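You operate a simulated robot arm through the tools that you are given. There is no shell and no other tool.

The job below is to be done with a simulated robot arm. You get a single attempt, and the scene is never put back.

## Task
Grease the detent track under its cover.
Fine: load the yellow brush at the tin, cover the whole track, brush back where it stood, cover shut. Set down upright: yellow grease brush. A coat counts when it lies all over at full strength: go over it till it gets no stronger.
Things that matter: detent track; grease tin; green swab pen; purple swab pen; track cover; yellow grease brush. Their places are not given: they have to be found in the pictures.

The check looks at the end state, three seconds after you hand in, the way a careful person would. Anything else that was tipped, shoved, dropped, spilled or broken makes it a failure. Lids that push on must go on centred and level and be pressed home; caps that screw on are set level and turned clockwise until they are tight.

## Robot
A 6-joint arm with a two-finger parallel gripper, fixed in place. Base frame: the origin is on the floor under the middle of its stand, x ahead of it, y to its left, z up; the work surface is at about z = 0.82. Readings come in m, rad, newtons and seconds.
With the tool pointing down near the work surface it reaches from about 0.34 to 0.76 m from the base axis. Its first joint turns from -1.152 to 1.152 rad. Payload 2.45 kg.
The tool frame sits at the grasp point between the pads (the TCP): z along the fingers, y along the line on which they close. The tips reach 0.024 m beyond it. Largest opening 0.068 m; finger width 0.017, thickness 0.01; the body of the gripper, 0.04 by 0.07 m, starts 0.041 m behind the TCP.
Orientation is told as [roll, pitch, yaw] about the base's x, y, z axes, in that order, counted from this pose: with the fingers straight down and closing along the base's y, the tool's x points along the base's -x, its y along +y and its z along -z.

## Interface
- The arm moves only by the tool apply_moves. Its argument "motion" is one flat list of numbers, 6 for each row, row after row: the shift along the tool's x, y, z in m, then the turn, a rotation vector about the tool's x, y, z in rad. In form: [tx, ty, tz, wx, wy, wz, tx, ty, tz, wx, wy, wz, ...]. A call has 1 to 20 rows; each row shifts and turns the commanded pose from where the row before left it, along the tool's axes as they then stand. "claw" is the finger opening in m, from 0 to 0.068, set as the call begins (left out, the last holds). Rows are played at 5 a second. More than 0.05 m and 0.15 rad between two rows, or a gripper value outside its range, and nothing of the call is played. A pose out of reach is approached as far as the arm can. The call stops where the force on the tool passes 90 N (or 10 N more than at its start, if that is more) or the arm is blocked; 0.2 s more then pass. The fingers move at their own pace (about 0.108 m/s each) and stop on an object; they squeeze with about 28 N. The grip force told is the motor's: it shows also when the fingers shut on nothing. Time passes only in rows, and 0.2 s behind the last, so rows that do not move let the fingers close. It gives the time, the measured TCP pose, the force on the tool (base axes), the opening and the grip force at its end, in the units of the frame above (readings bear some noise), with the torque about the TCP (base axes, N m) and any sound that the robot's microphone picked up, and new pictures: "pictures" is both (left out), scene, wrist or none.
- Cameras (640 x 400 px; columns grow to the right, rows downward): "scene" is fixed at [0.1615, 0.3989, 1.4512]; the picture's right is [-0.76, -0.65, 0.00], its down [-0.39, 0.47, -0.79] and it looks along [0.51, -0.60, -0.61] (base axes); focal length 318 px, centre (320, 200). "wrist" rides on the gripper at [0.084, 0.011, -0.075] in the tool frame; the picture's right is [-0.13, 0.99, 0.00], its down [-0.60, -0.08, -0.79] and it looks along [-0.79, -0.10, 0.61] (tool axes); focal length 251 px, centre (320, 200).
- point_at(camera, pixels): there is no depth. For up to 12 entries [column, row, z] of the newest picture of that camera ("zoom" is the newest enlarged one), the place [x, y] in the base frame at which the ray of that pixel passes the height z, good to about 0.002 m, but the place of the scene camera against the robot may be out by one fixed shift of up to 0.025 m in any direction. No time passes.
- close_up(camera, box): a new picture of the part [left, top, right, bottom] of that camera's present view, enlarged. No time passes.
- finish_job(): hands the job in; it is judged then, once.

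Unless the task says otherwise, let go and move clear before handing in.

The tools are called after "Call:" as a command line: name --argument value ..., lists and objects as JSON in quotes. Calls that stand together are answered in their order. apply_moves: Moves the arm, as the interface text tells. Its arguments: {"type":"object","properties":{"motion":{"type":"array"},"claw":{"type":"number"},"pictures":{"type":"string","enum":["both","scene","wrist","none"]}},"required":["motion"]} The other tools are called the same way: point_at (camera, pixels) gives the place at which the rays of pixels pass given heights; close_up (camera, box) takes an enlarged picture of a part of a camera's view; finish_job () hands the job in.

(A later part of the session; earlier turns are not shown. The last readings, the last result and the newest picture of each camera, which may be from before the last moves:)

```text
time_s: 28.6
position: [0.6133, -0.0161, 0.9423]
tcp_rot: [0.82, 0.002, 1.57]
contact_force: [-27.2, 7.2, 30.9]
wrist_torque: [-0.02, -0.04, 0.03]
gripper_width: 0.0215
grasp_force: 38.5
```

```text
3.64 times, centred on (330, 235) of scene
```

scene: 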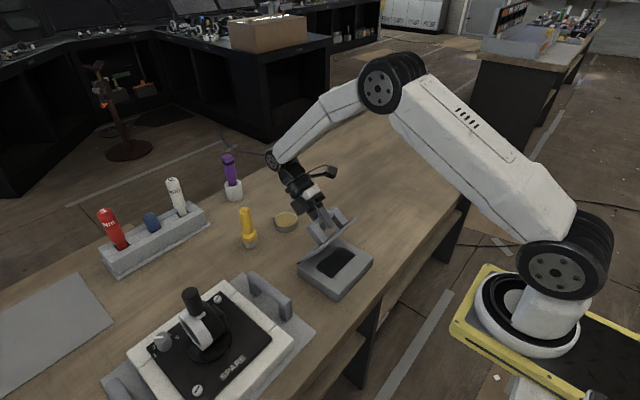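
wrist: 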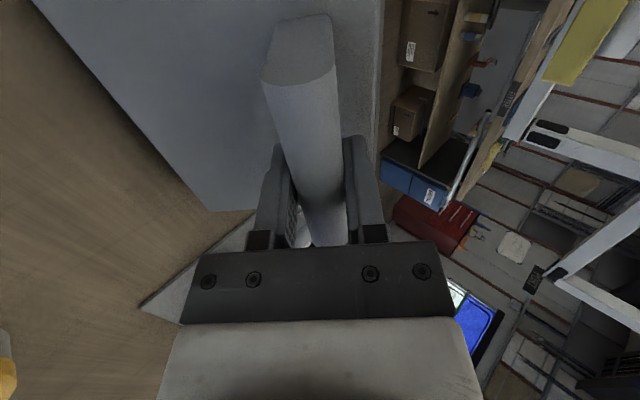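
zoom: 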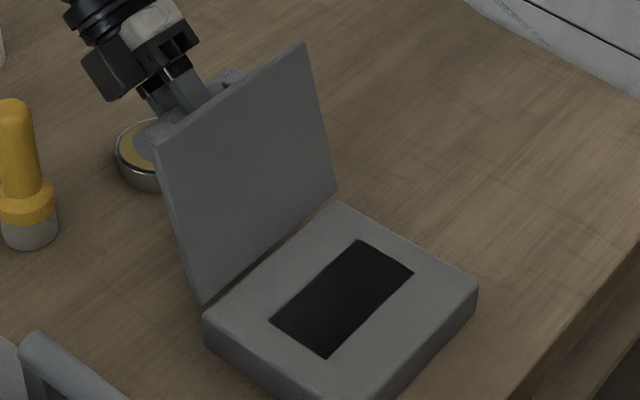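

Call:
apply_moves --motion '[0, 0.005, 0, 0, 0, 0, 0, 0, 0, 0, 0, 0]' --pictures "none"

Call:
apply_moves --motion '[0, 0, 0, 0, 0, 0, 0, 0, 0, 0, 0, 0]' --claw 0.032

Call:
close_up --camera "scene" --box '[270, 180, 390, 290]'

```text
time_s: 29.2
position: [0.6131, -0.0164, 0.9434]
tcp_rot: [0.806, 0.0, 1.57]
contact_force: [3.5, 5.8, 4.1]
wrist_torque: [0.22, -0.14, -0.2]
gripper_width: 0.021
grasp_force: 38.1
```

```text
time_s: 29.8
position: [0.6125, -0.0167, 0.9447]
tcp_rot: [0.81, 0.0, 1.57]
contact_force: [0.2, 0.5, -0.1]
wrist_torque: [-0.01, 0.0, 0.0]
gripper_width: 0.0321
grasp_force: 0.0
```

scene: 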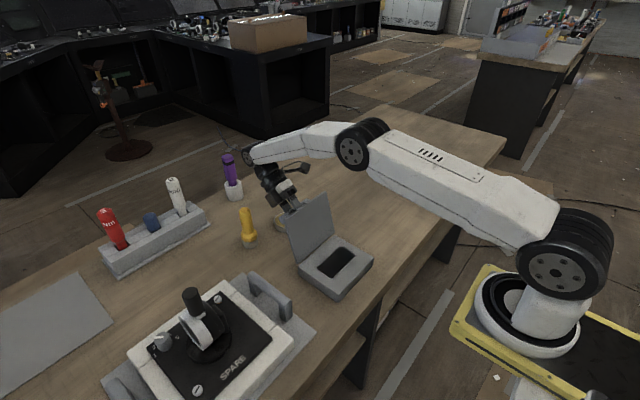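
wrist: 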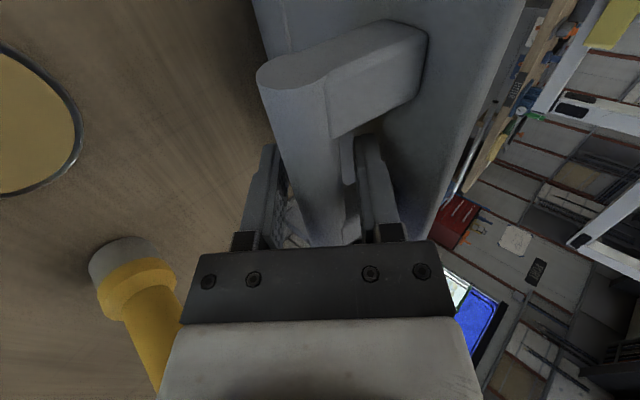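

```text
3.64 times, centred on (330, 235) of scene
```

zoom: 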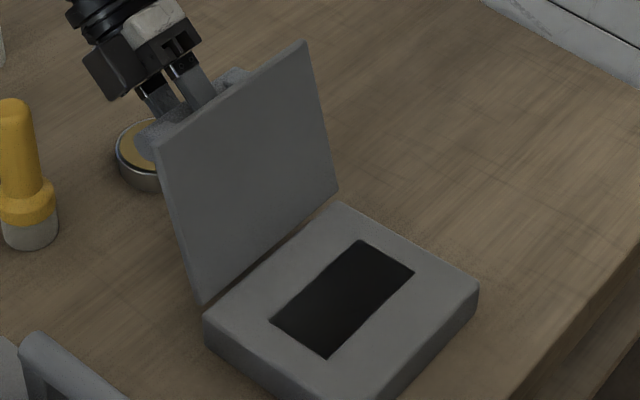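

The lid stays open by itself with the fingers loose at 32 mm. I'll turn the tool back a little around the bar, then slide the fingers out along their own axis.

Call:
apply_moves --motion '[0, 0, 0, 0.1, 0, 0, 0, 0, 0, 0.1, 0, 0, 0, 0, 0, 0.1, 0, 0]' --claw 0.034

Call:
close_up --camera "scene" --box '[250, 170, 370, 280]'

```text
time_s: 30.6
position: [0.6138, -0.016, 0.9442]
tcp_rot: [0.508, 0.0, 1.57]
contact_force: [-0.5, -0.5, -0.1]
wrist_torque: [-0.02, 0.02, 0.02]
gripper_width: 0.034
grasp_force: 0.0
```

scene: 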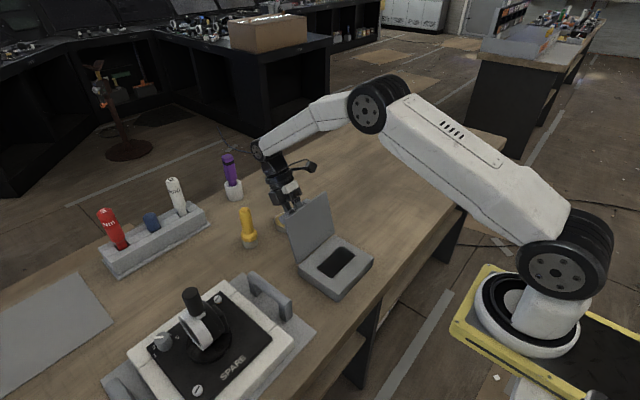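
wrist: 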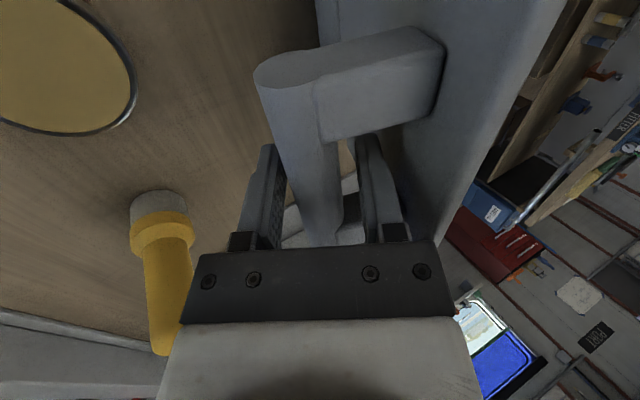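

```text
3.64 times, centred on (310, 225) of scene
```

zoom: 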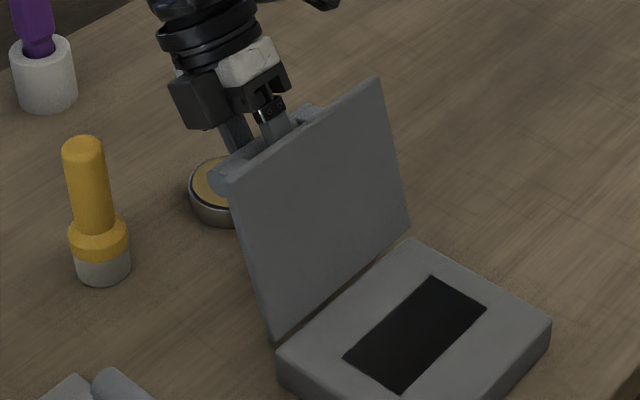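

Nothing is in contact, and the bar is centred between the fingers. I'll slide out along the tool axis.

Call:
apply_moves --motion '[0, 0, -0.02, 0, 0, 0, 0, 0, -0.025, 0, 0, 0, 0, 0, -0.03, 0, 0, 0]'

```text
time_s: 31.4
position: [0.6482, -0.0175, 1.0109]
tcp_rot: [0.51, 0.0, 1.569]
contact_force: [-0.5, 0.5, 0.2]
wrist_torque: [-0.02, 0.02, -0.04]
gripper_width: 0.0341
grasp_force: 0.0
```

scene: 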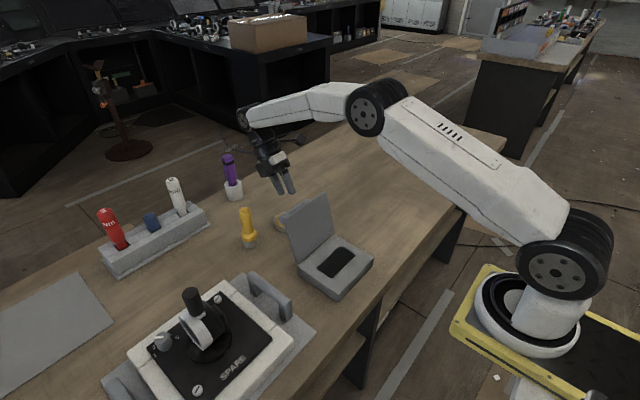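
wrist: 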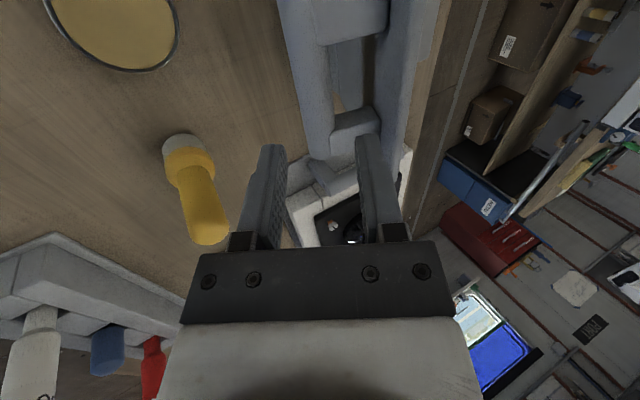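

The gripper is clear and the lid stays open. I'll keep this wrist turn so the camera stays away from the open lid, level the tool, and view the brush and track from above.

Call:
apply_moves --motion '[0, 0, -0.04, 0, 0, 0, 0, 0, -0.04, 0.1, 0, 0, 0, 0, 0, 0.1, 0, 0, 0, 0, 0, 0.1, 0, 0, 0, 0, 0, 0.1, 0, 0, 0, 0, 0, 0.11, 0, 0]' --claw 0.068

```text
time_s: 32.8
position: [0.6871, -0.0168, 1.0799]
tcp_rot: [-0.001, 0.001, 1.572]
contact_force: [-0.5, 0.4, -0.1]
wrist_torque: [-0.01, -0.01, -0.01]
gripper_width: 0.068
grasp_force: 0.0
```

scene: 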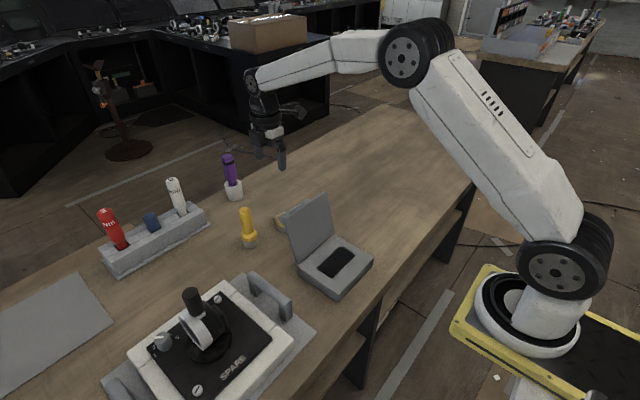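
wrist: 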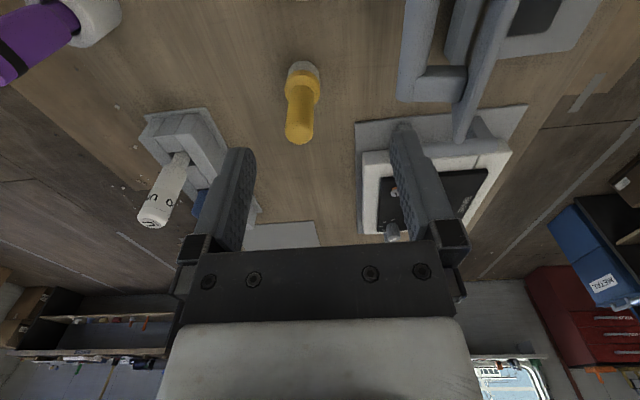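

Call:
close_up --camera "wrist" --box '[260, 40, 360, 160]'

Call:
point_at --camera "wrist" --pixels '[[303, 68, 0.82], [302, 85, 0.86], [300, 130, 0.94], [284, 72, 0.83], [320, 70, 0.83]]'

```text
3.33 times, centred on (310, 100) of wrist
```

zoom: 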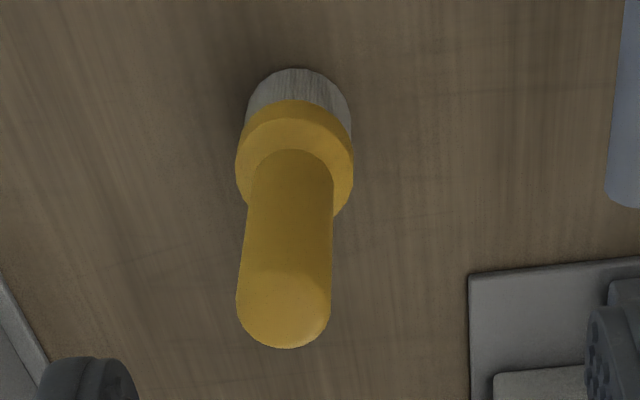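

```text
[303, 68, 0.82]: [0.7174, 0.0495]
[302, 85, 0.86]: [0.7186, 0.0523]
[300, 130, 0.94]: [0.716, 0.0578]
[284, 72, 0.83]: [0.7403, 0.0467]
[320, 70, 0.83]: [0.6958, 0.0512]
```

The two views put the brush's base at about (0.7155,0.0608). I'll move over it, stop just above its top, and check alignment.

Call:
apply_moves --motion '[-0.039, -0.0142, 0, 0, 0, 0, -0.0386, -0.0142, 0, 0, 0, 0, 0, 0, 0.04, 0, 0, 0, 0, 0, 0.045, 0, 0, 0]'

```text
time_s: 33.8
position: [0.7186, 0.0632, 0.9937]
tcp_rot: [-0.001, -0.002, 1.572]
contact_force: [-0.5, 0.1, 0.6]
wrist_torque: [0.0, -0.01, -0.03]
gripper_width: 0.0681
grasp_force: 0.0
```

scene: 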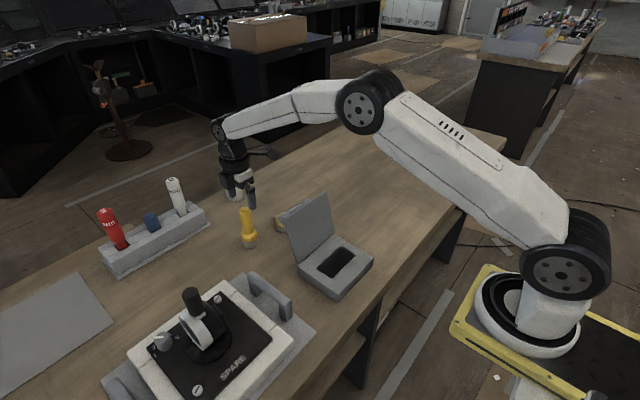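
wrist: 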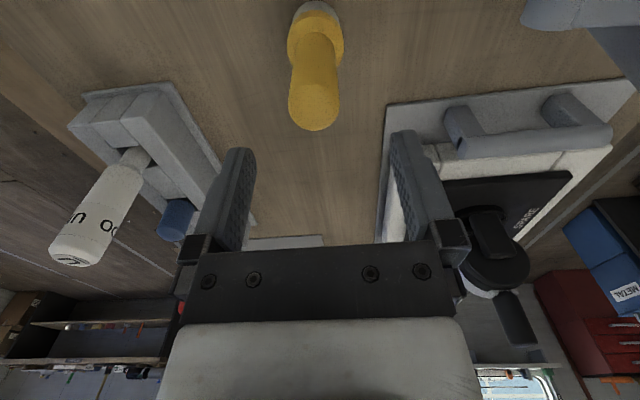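

Call:
close_up --camera "wrist" --box '[270, 0, 370, 140]'

Call:
point_at --camera "wrist" --pixels '[[316, 12, 0.82], [315, 40, 0.86], [314, 110, 0.935], [290, 105, 0.93], [339, 100, 0.93]]'

```text
2.86 times, centred on (320, 70) of wrist
```

zoom: 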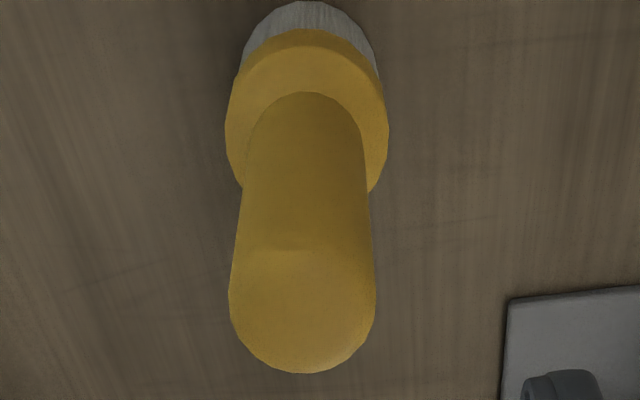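

```text
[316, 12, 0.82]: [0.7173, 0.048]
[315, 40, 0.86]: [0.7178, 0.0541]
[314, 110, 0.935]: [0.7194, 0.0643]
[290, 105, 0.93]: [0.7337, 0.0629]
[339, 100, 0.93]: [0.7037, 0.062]
```

The brush handle is centred between the fingers, within 2 mm. I'll lower to z≈0.915 and close on it.

Call:
apply_moves --motion '[0.0015, 0, 0.03, 0, 0, 0, 0, 0, 0.03, 0, 0, 0, 0, 0, 0.0185, 0, 0, 0]' --pictures "wrist"

```text
time_s: 34.6
position: [0.7176, 0.0599, 0.9157]
tcp_rot: [-0.002, 0.001, 1.572]
contact_force: [0.0, -0.5, -0.4]
wrist_torque: [-0.01, -0.01, -0.01]
gripper_width: 0.068
grasp_force: 0.1
```

wrist: 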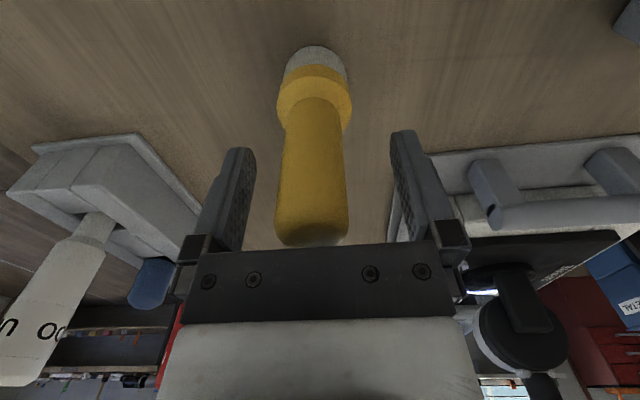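

Call:
apply_moves --motion '[0, 0, 0, 0, 0, 0, 0, 0, 0, 0, 0, 0, 0, 0, 0, 0, 0, 0]' --claw 0.0

```text
time_s: 35.4
position: [0.7158, 0.0598, 0.916]
tcp_rot: [-0.002, 0.0, 1.569]
contact_force: [1.6, -0.3, 0.1]
wrist_torque: [0.0, -0.03, -0.04]
gripper_width: 0.0288
grasp_force: 28.2
```

scene: 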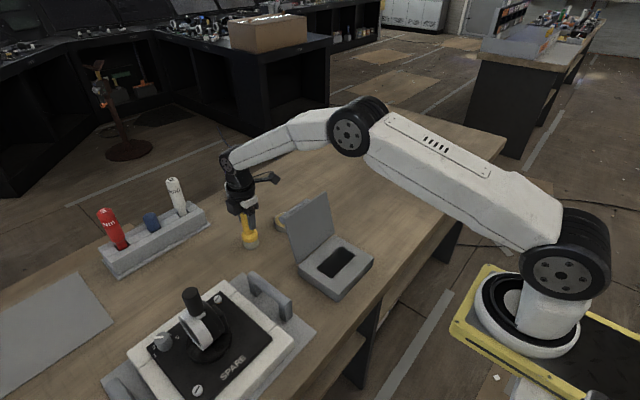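
wrist: 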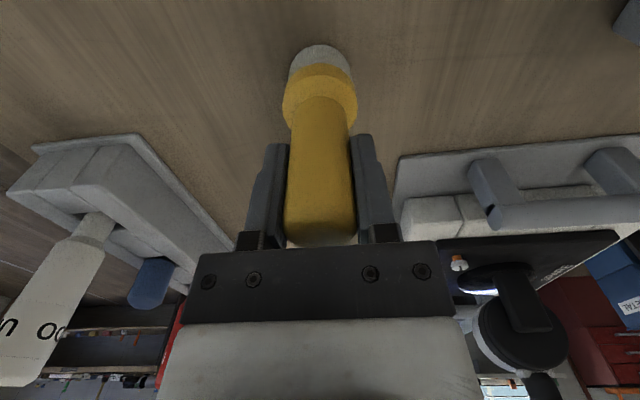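

The brush is held at a 28.8 mm grip. It stands with the TCP at z=0.916, and its original place is about (0.718,0.060). I'll lift it and carry it over the tin.

Call:
apply_moves --motion '[0, 0, -0.03, 0, 0, 0, 0, 0, -0.03, 0, 0, 0, 0.0393, 0.0053, 0, 0, 0, 0, 0.0393, 0.0053, 0, 0, 0, 0, 0.0393, 0.0053, 0, 0, 0, 0, 0, 0, 0, 0, 0, 0]'

```text
time_s: 36.8
position: [0.7019, -0.0591, 0.9763]
tcp_rot: [0.0, -0.001, 1.571]
contact_force: [-0.4, -1.2, 0.0]
wrist_torque: [0.0, 0.0, -0.02]
gripper_width: 0.0286
grasp_force: 28.3
```

scene: 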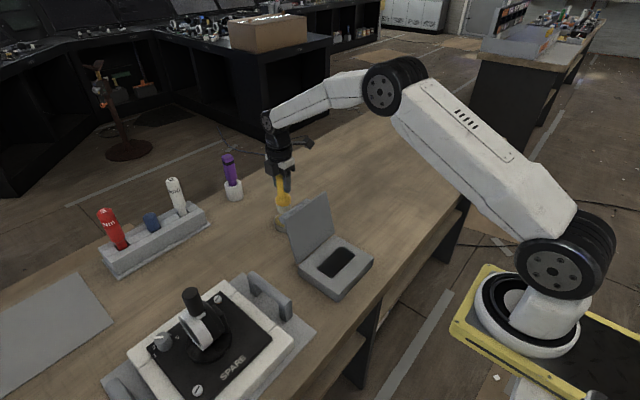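
wrist: 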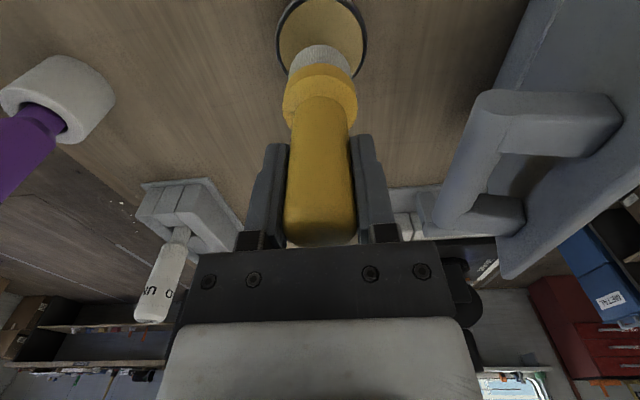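

Call:
close_up --camera "wrist" --box '[260, 0, 390, 100]'

Call:
close_up --camera "scene" --box '[240, 160, 340, 250]'

Call:
point_at --camera "wrist" --pixels '[[277, 32, 0.838], [367, 32, 0.838], [322, 32, 0.838], [322, 0, 0.838]]'

```text
4.00 times, centred on (325, 50) of wrist
```

zoom: 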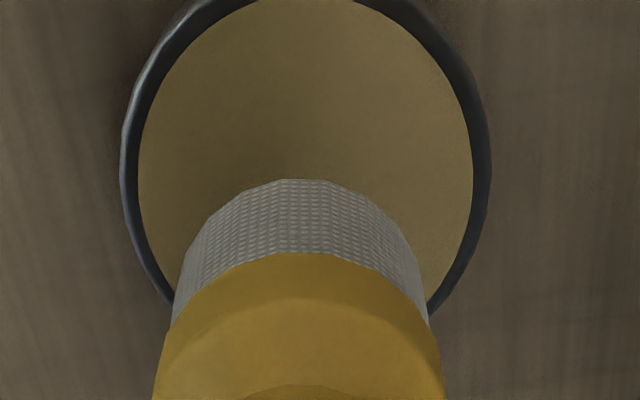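

```text
4.44 times, centred on (290, 205) of scene
```

zoom: 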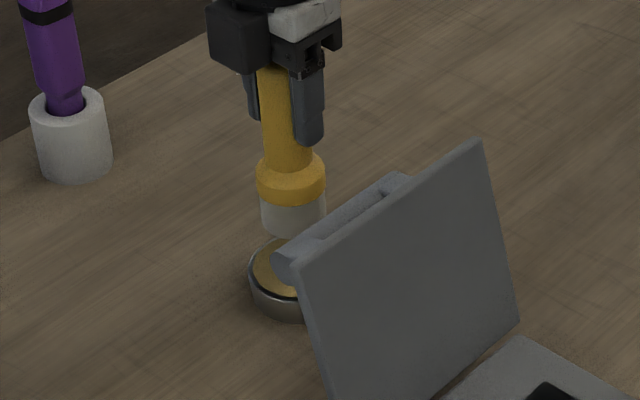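

```text
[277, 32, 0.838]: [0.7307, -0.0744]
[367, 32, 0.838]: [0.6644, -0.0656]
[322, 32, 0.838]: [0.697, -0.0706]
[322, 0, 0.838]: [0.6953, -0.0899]
```

The tin's rim centres at about (0.698,-0.060), almost under the brush. I'll centre it and lower toward the grease in steps.

Call:
apply_moves --motion '[0.001, 0.0035, 0, 0, 0, 0, 0, 0, 0.02, 0, 0, 0, 0, 0, 0.017, 0, 0, 0, 0, 0, 0, 0, 0, 0]'

Call:
close_up --camera "scene" --box '[240, 160, 340, 250]'

```text
time_s: 37.8
position: [0.697, -0.0597, 0.939]
tcp_rot: [-0.003, -0.001, 1.571]
contact_force: [0.2, -0.3, 0.1]
wrist_torque: [0.05, 0.0, 0.03]
gripper_width: 0.0287
grasp_force: 28.2
```

scene: 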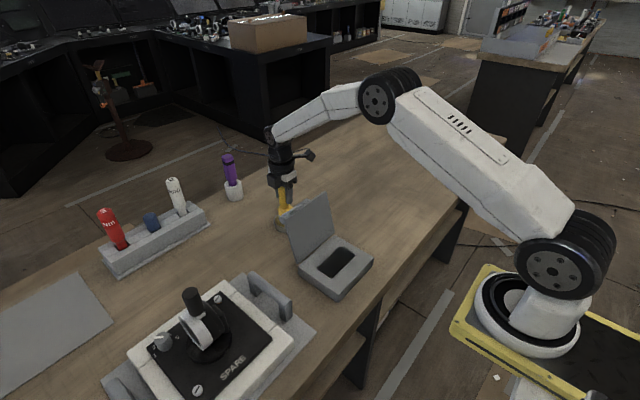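
wrist: 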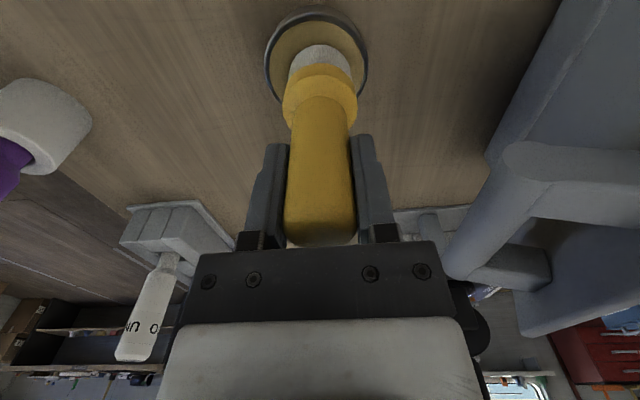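

```text
4.44 times, centred on (290, 205) of scene
```

zoom: 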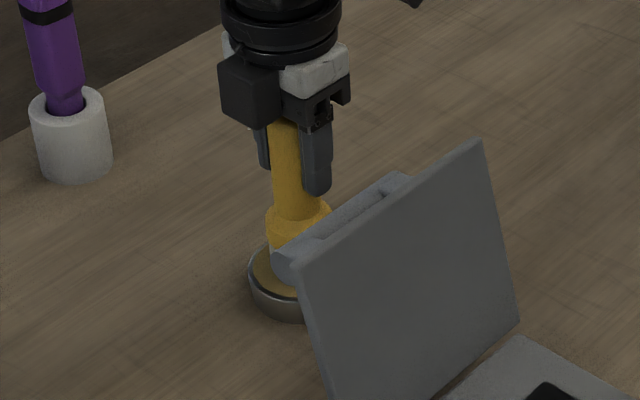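

The bristle head is centred inside the rim. I'll lower gently until I feel contact.

Call:
apply_moves --motion '[0, 0, 0.003, 0, 0, 0, 0, 0, 0, 0, 0, 0]' --pictures "none"

Call:
apply_moves --motion '[0, 0, 0.003, 0, 0, 0, 0, 0, 0, 0, 0, 0]' --pictures "none"

Call:
apply_moves --motion '[0, 0, 0.002, 0, 0, 0, 0, 0, 0, 0, 0, 0]' --pictures "wrist"

```text
time_s: 38.4
position: [0.6982, -0.0601, 0.9375]
tcp_rot: [-0.001, 0.0, 1.571]
contact_force: [-3.5, -0.1, 9.4]
wrist_torque: [0.11, 0.24, 0.0]
gripper_width: 0.0285
grasp_force: 27.9
```

```text
time_s: 39.0
position: [0.6978, -0.0605, 0.9349]
tcp_rot: [-0.004, -0.001, 1.571]
contact_force: [-7.4, -0.8, 25.3]
wrist_torque: [-0.04, 0.68, 0.03]
gripper_width: 0.0289
grasp_force: 27.6
```

```text
time_s: 39.6
position: [0.6971, -0.0594, 0.9345]
tcp_rot: [-0.005, 0.0, 1.571]
contact_force: [-2.5, 0.1, 24.9]
wrist_torque: [0.05, 0.18, -0.01]
gripper_width: 0.0285
grasp_force: 27.4
```

wrist: 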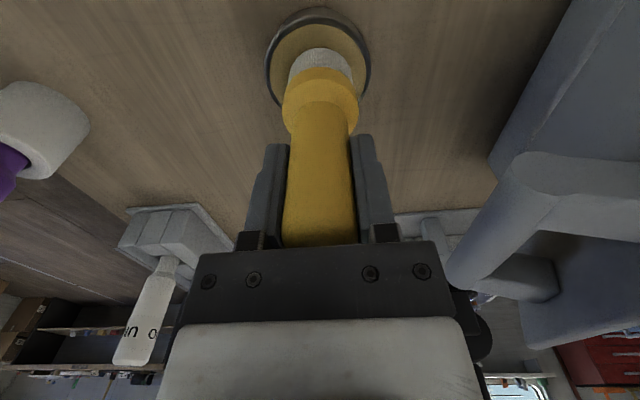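

Contact came at TCP z≈0.938 and reached 25 N. I'll lift and look at the bristles.

Call:
apply_moves --motion '[0, 0, -0.02, 0, 0, 0, 0, 0, -0.025, 0, 0, 0]'

Call:
close_up --camera "wrist" --box '[260, 0, 390, 100]'

Call:
close_up --camera "scene" --box '[240, 160, 340, 250]'

```text
time_s: 40.2
position: [0.6965, -0.0594, 0.9746]
tcp_rot: [0.0, 0.002, 1.571]
contact_force: [0.1, 0.0, -0.6]
wrist_torque: [-0.02, 0.0, -0.02]
gripper_width: 0.0287
grasp_force: 28.1
```

scene: 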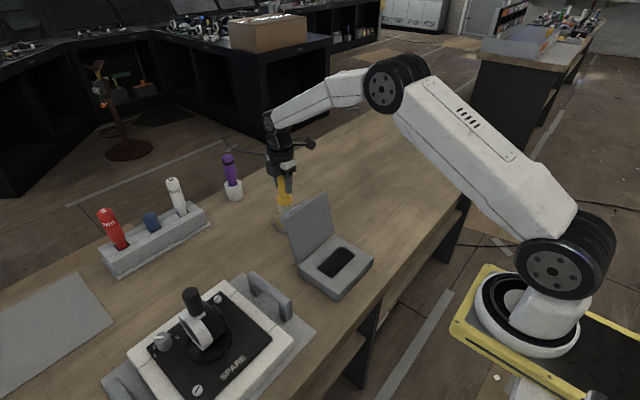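
wrist: 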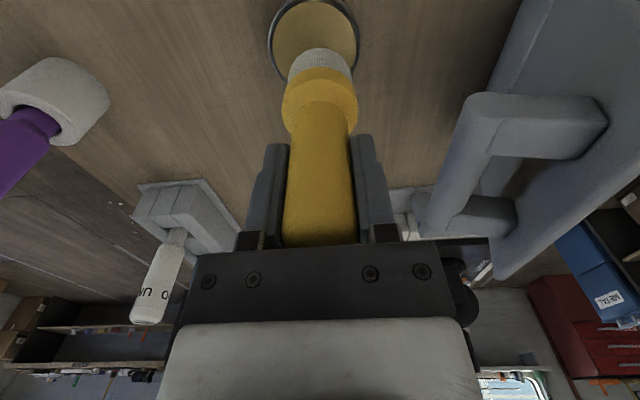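

```text
4.00 times, centred on (325, 50) of wrist
```

zoom: 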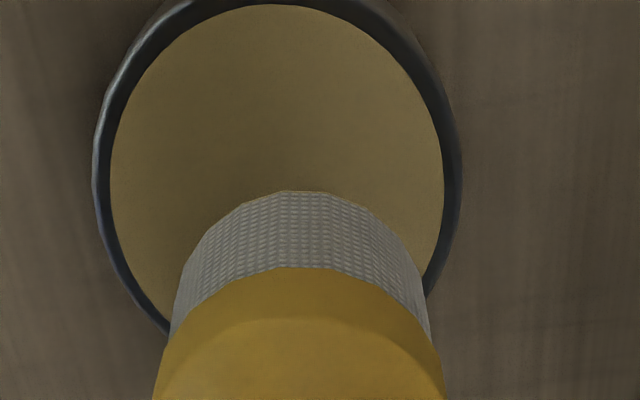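

```text
4.44 times, centred on (290, 205) of scene
```

zoom: 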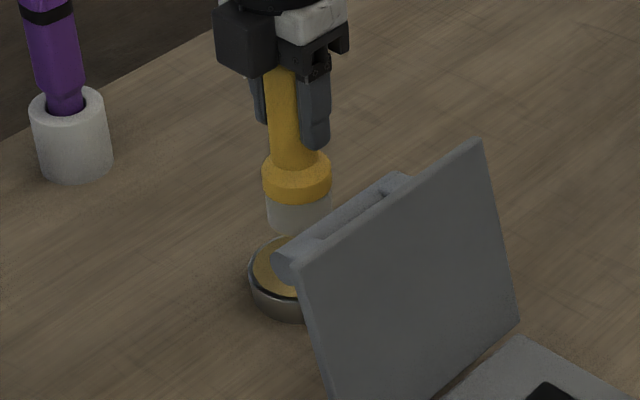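

The bristle sides look unchanged and the underside is hidden, so I'll dip again with a longer, gentle swirl while in contact.

Call:
apply_moves --motion '[0, 0, 0.02, 0, 0, 0, 0, 0, 0.0175, 0, 0, 0, 0, 0, 0.0015, 0, 0, 0, 0, 0, 0, 0, 0, 0]' --pictures "none"

```text
time_s: 41.2
position: [0.6968, -0.0581, 0.9382]
tcp_rot: [0.001, 0.0, 1.57]
contact_force: [0.1, 0.6, -0.4]
wrist_torque: [0.0, 0.01, 0.02]
gripper_width: 0.0287
grasp_force: 28.2
```

Call:
apply_moves --motion '[0, 0, 0.002, 0, 0, 0, 0, 0, 0, 0, 0, 0]' --pictures "none"

Call:
apply_moves --motion '[0, 0, 0.0015, 0, 0, 0, 0, 0, 0, 0, 0, 0]' --pictures "none"

```text
time_s: 41.8
position: [0.6951, -0.06, 0.9365]
tcp_rot: [0.0, 0.0, 1.572]
contact_force: [-0.4, -0.2, -0.6]
wrist_torque: [0.0, 0.01, -0.05]
gripper_width: 0.0284
grasp_force: 28.0
```

```text
time_s: 42.4
position: [0.6971, -0.0594, 0.9324]
tcp_rot: [-0.001, -0.001, 1.571]
contact_force: [0.7, 0.7, -0.2]
wrist_torque: [-0.02, 0.01, 0.03]
gripper_width: 0.0292
grasp_force: 27.8
```

Call:
apply_moves --motion '[0, 0, 0.0015, 0, 0, 0, 0, 0, 0, 0, 0, 0]' --pictures "none"

Call:
apply_moves --motion '[0, 0, 0.0015, 0, 0, 0, 0, 0, 0, 0, 0, 0]' --pictures "none"

```text
time_s: 43.0
position: [0.6963, -0.0584, 0.9343]
tcp_rot: [-0.002, -0.001, 1.572]
contact_force: [-2.1, -1.4, 9.7]
wrist_torque: [0.0, 0.27, 0.02]
gripper_width: 0.0288
grasp_force: 27.6
```

```text
time_s: 43.6
position: [0.6978, -0.0608, 0.9333]
tcp_rot: [-0.004, -0.001, 1.572]
contact_force: [-4.1, 0.2, 24.9]
wrist_torque: [0.05, 0.35, 0.03]
gripper_width: 0.0289
grasp_force: 27.9
```

Call:
apply_moves --motion '[0, 0, -0.001, 0, 0, 0, 0, 0, 0, 0, 0, 0, 0, 0, 0, 0, 0, 0, 0, 0, 0, 0, 0, 0, 0, 0, 0, 0, 0, 0, 0, 0, 0, 0, 0, 0]' --pictures "none"

Call:
apply_moves --motion '[0, 0, -0.02, 0, 0, 0, 0, 0, -0.03, 0, 0, 0, 0, 0, -0.03, 0, 0, 0]'

Call:
close_up --camera "wrist" --box '[260, 0, 390, 100]'

Call:
close_up --camera "scene" --box '[240, 150, 340, 240]'

```text
time_s: 45.0
position: [0.6975, -0.0593, 0.933]
tcp_rot: [-0.003, 0.001, 1.569]
contact_force: [2.6, -0.2, 18.3]
wrist_torque: [-0.06, -0.16, -0.04]
gripper_width: 0.029
grasp_force: 28.3
```

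```text
time_s: 45.8
position: [0.6967, -0.0598, 1.0107]
tcp_rot: [-0.001, 0.002, 1.571]
contact_force: [0.4, -0.6, -0.9]
wrist_torque: [0.01, 0.01, 0.02]
gripper_width: 0.029
grasp_force: 28.0
```

scene: 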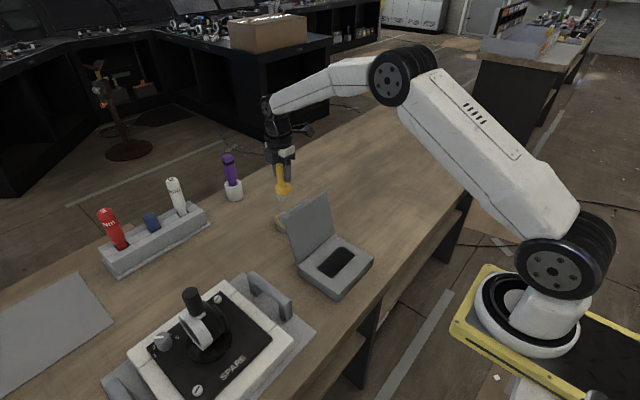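
wrist: 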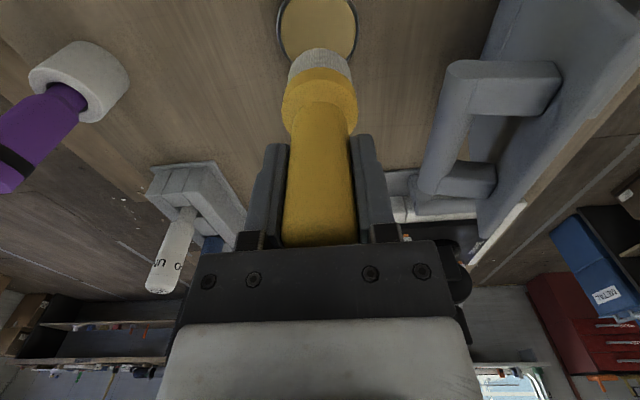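

```text
4.00 times, centred on (325, 50) of wrist
```

zoom: 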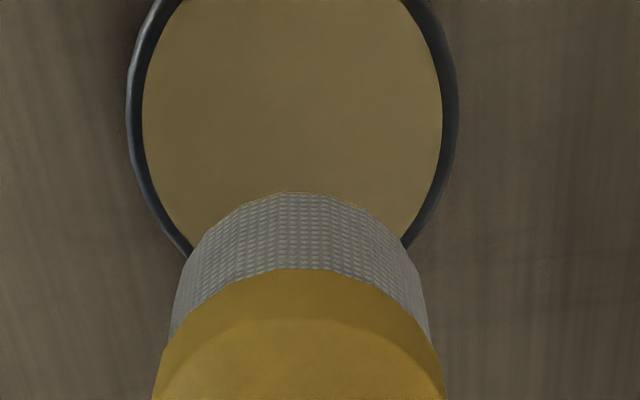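

```text
4.44 times, centred on (290, 195) of scene
```

zoom: 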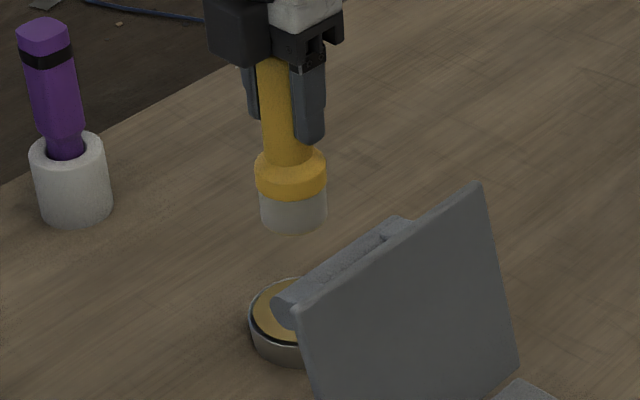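

A thin grease-coloured line shows at the bristles' lower edge, so the brush appears loaded. I'll raise it over the open lid, move in front, and view the track from the wrist.

Call:
apply_moves --motion '[0, 0, -0.043, 0, 0, 0, 0, 0, -0.043, 0, 0, 0, 0, 0, -0.043, 0, 0, 0, 0.003, 0.0495, 0, 0, 0, 0, 0.003, 0.0495, 0, 0, 0, 0, 0.003, 0.0495, 0, 0, 0, 0, 0.003, 0.0495, 0, 0, 0, 0, 0.003, 0.0495, 0, 0, 0, 0, 0.003, 0.0495, 0, 0, 0, 0, 0, 0, 0, 0, 0, 0]'

```text
time_s: 48.0
position: [0.4001, -0.0769, 1.1419]
tcp_rot: [0.0, -0.002, 1.571]
contact_force: [0.0, 0.3, 0.0]
wrist_torque: [0.04, 0.0, -0.01]
gripper_width: 0.0287
grasp_force: 27.7
```

scene: 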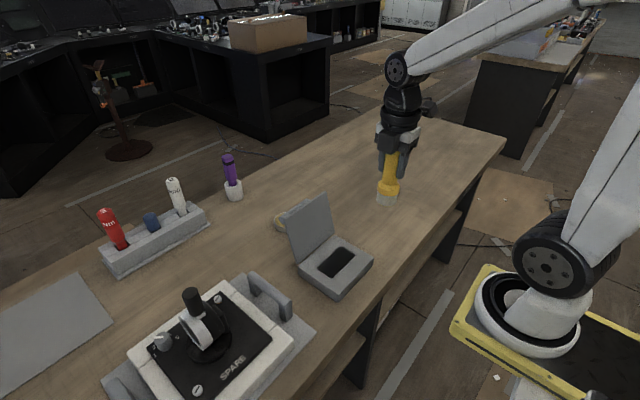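
wrist: 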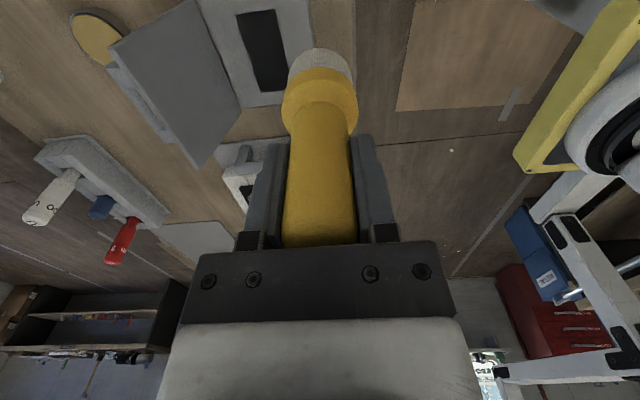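

Call:
close_up --camera "wrist" --box '[190, 0, 350, 110]'

Call:
point_at --camera "wrist" --pixels '[[236, 14, 0.855], [275, 10, 0.855], [289, 88, 0.855], [256, 93, 0.855], [310, 0, 0.855], [310, 100, 0.855], [241, 107, 0.855], [202, 0, 0.855]]'

```text
3.64 times, centred on (270, 55) of wrist
```

zoom: 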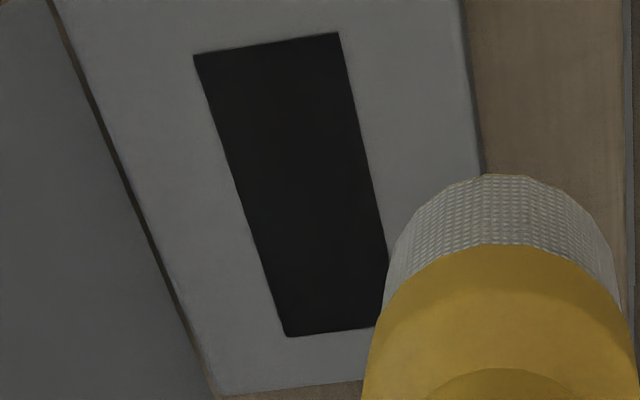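

```text
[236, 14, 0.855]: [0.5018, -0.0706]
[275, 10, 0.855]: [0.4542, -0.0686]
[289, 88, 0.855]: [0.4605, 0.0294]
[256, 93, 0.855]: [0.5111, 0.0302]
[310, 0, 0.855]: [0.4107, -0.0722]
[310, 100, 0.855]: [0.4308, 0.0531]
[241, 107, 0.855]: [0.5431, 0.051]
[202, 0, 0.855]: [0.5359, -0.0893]
```

Call:
point_at --camera "zoom" --pixels '[[194, 55, 0.85], [338, 33, 0.85], [286, 335, 0.85], [388, 250, 0.85], [375, 326, 0.85], [266, 44, 0.85], [240, 195, 0.85], [370, 172, 0.85], [467, 50, 0.85], [482, 170, 0.85], [320, 386, 0.85], [130, 200, 0.85]]'

```text
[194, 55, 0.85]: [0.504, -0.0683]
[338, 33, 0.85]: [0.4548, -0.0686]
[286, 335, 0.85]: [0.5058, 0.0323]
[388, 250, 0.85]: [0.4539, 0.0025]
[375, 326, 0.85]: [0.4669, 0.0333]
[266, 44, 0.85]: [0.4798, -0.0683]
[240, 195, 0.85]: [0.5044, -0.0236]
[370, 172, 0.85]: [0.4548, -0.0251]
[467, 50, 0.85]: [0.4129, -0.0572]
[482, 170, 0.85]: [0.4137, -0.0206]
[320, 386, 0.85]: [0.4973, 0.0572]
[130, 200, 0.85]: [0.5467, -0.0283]
```

The track spans x 0.4545–0.505 and y -0.0685–0.033 at about z=0.85, a bit wider than the 0.042 m brush. I'll move over its middle and lower gently until contact.

Call:
apply_moves --motion '[-0.015, -0.04, 0, 0, 0, 0, -0.015, -0.038, 0, 0, 0, 0, -0.015, 0, 0, 0, 0, 0, -0.014, 0, 0.04, 0, 0, 0, 0, 0, 0.045, 0, 0, 0, 0, 0, 0.045, 0, 0, 0, 0, 0, 0.045, 0, 0, 0, 0, 0, 0.012, 0, 0, 0, 0, 0, 0, 0, 0, 0]'

Call:
close_up --camera "scene" --box '[280, 180, 390, 300]'

```text
time_s: 50.0
position: [0.4775, -0.0186, 0.9541]
tcp_rot: [-0.002, 0.001, 1.57]
contact_force: [0.1, 0.7, -0.6]
wrist_torque: [0.01, -0.02, -0.02]
gripper_width: 0.0285
grasp_force: 27.8
```

scene: 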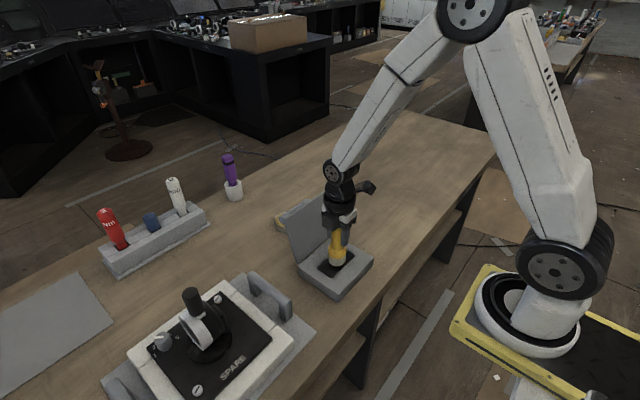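
wrist: 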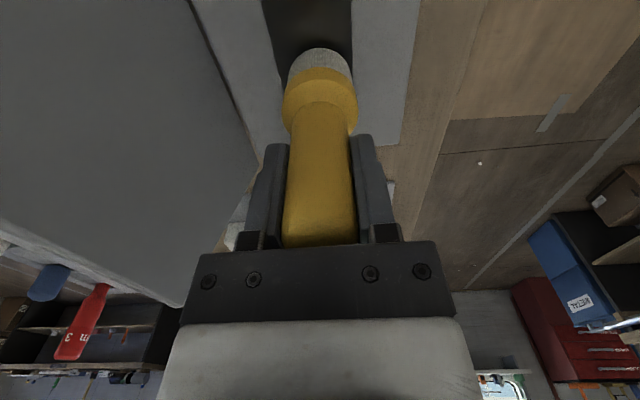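

```text
3.33 times, centred on (335, 240) of scene
```

zoom: 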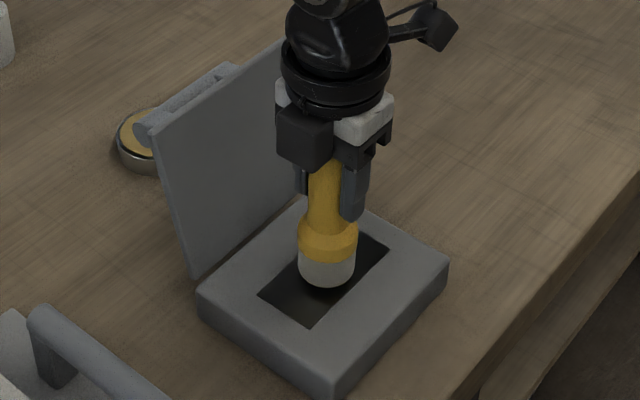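

Call:
apply_moves --motion '[0, 0, 0.004, 0, 0, 0, 0, 0, 0, 0, 0, 0]' --pictures "none"

Call:
apply_moves --motion '[0, 0, 0.003, 0, 0, 0, 0, 0, 0, 0, 0, 0]' --pictures "none"

Call:
apply_moves --motion '[0, 0, 0.002, 0, 0, 0, 0, 0, 0, 0, 0, 0]' --pictures "wrist"

```text
time_s: 50.6
position: [0.4774, -0.0173, 0.9499]
tcp_rot: [-0.001, -0.001, 1.57]
contact_force: [0.1, 0.3, -0.3]
wrist_torque: [-0.01, -0.01, -0.01]
gripper_width: 0.0288
grasp_force: 27.8
```

```text
time_s: 51.2
position: [0.478, -0.018, 0.9473]
tcp_rot: [0.001, 0.0, 1.569]
contact_force: [-0.1, 1.3, -1.0]
wrist_torque: [-0.03, 0.0, -0.01]
gripper_width: 0.0287
grasp_force: 27.8
```

```text
time_s: 51.8
position: [0.4775, -0.019, 0.9445]
tcp_rot: [-0.003, 0.0, 1.572]
contact_force: [-2.2, 0.8, 6.4]
wrist_torque: [0.13, 0.17, 0.01]
gripper_width: 0.0288
grasp_force: 28.1
```

wrist: 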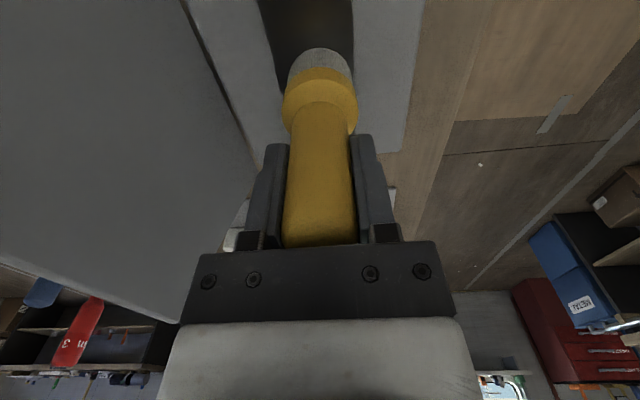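

First contact with the track is 6 N at TCP z≈0.945. I'll stroke slowly toward +y and check the result.

Call:
apply_moves --motion '[-0.01, 0, 0, 0, 0, 0, -0.01, 0, 0, 0, 0, 0, -0.01, 0, 0, 0, 0, 0, -0.01, 0, 0, 0, 0, 0, 0, 0, 0, 0, 0, 0]'

Call:
close_up --camera "wrist" --box '[220, 0, 420, 120]'

Call:
close_up --camera "scene" --box '[280, 190, 390, 300]'

```text
time_s: 53.0
position: [0.4784, 0.0228, 0.9445]
tcp_rot: [-0.001, -0.001, 1.569]
contact_force: [-0.4, 0.3, 0.2]
wrist_torque: [-0.01, 0.02, -0.01]
gripper_width: 0.0287
grasp_force: 28.4
```

scene: 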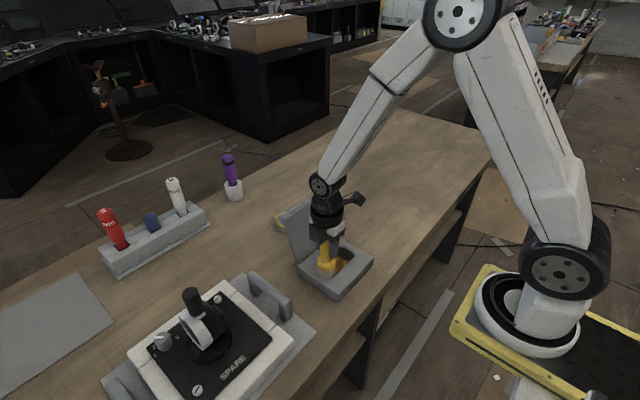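
wrist: 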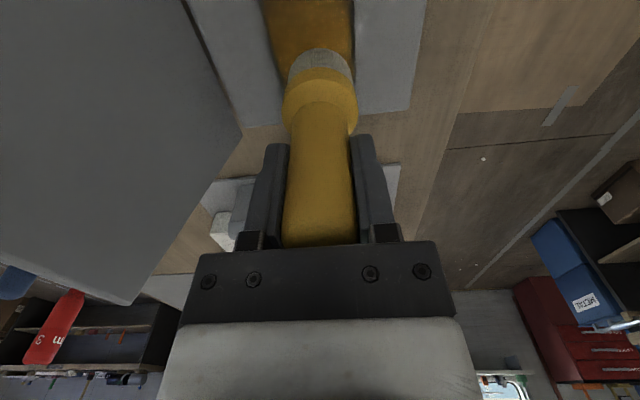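

```text
3.20 times, centred on (320, 60) of wrist
```

zoom: 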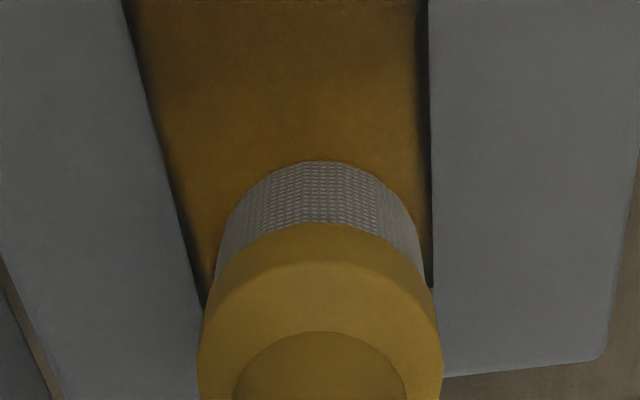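

```text
3.64 times, centred on (335, 245) of scene
```

zoom: 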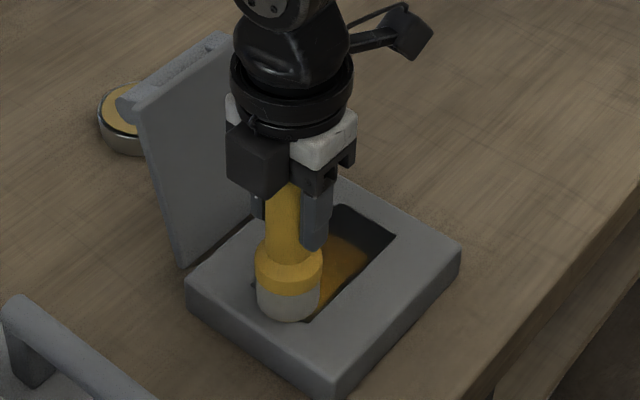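

The grease is laying down as an amber coat; a dark strip remains along the edges and at the -y end. I'll make full-length passes at x≈0.470 and x≈0.490.

Call:
apply_moves --motion '[0, 0.008, 0.001, 0, 0, 0, 0.01, 0, 0, 0, 0, 0, 0.01, 0, 0, 0, 0, 0, 0.01, 0, 0, 0, 0, 0, 0.01, 0, 0, 0, 0, 0, 0.01, 0, 0, 0, 0, 0, 0.01, 0, 0, 0, 0, 0, 0.01, 0, 0, 0, 0, 0, 0.01, 0, 0, 0, 0, 0, 0, -0.01, 0, 0, 0, 0, 0, -0.01, 0, 0, 0, 0, -0.01, 0, 0, 0, 0, 0, -0.01, 0, 0, 0, 0, 0, -0.01, 0, 0, 0, 0, 0, -0.01, 0, 0, 0, 0, 0, -0.01, 0, 0, 0, 0, 0, -0.01, 0, 0, 0, 0, 0, -0.01, 0, 0, 0, 0, 0, -0.01, 0, 0, 0, 0, 0, 0, 0, 0, 0, 0, 0]'

Call:
close_up --camera "wrist" --box '[220, 0, 420, 120]'

Call:
close_up --camera "scene" --box '[280, 190, 390, 300]'

```text
time_s: 57.2
position: [0.4909, 0.0215, 0.9435]
tcp_rot: [0.0, -0.001, 1.57]
contact_force: [-0.5, 0.4, -1.0]
wrist_torque: [-0.01, -0.01, 0.04]
gripper_width: 0.0286
grasp_force: 28.3
```

scene: 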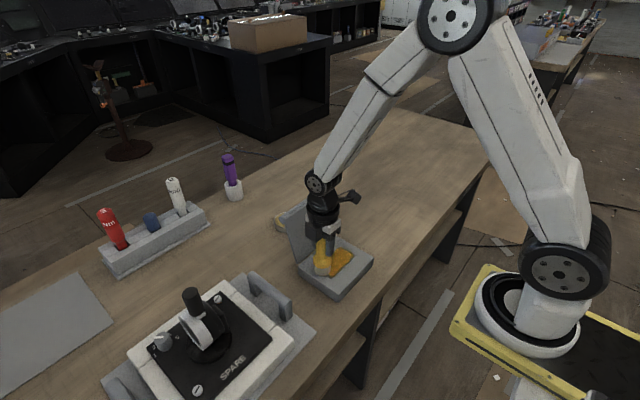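
wrist: 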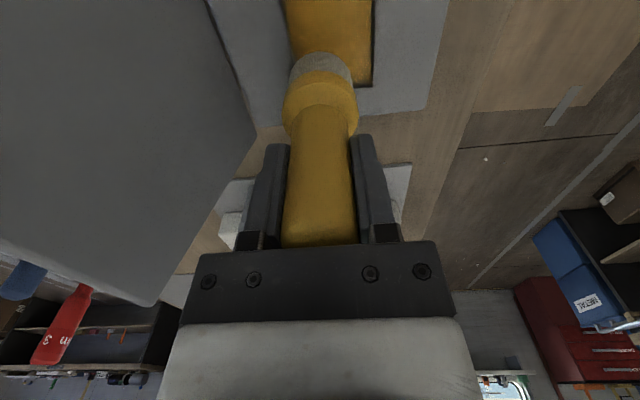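

```text
3.20 times, centred on (320, 60) of wrist
```

zoom: 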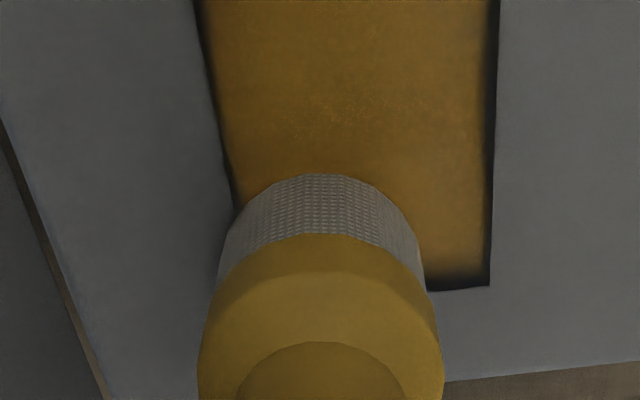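

```text
3.64 times, centred on (335, 245) of scene
```

zoom: 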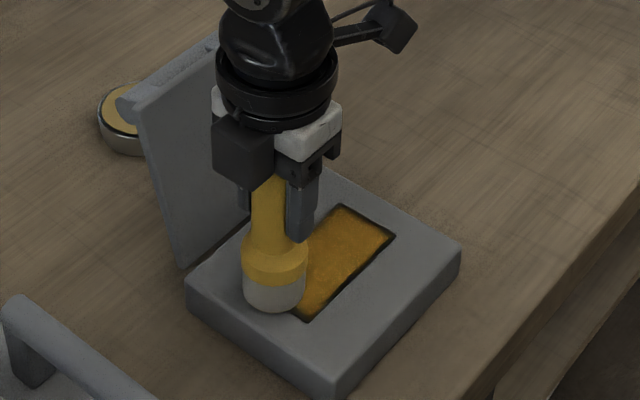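

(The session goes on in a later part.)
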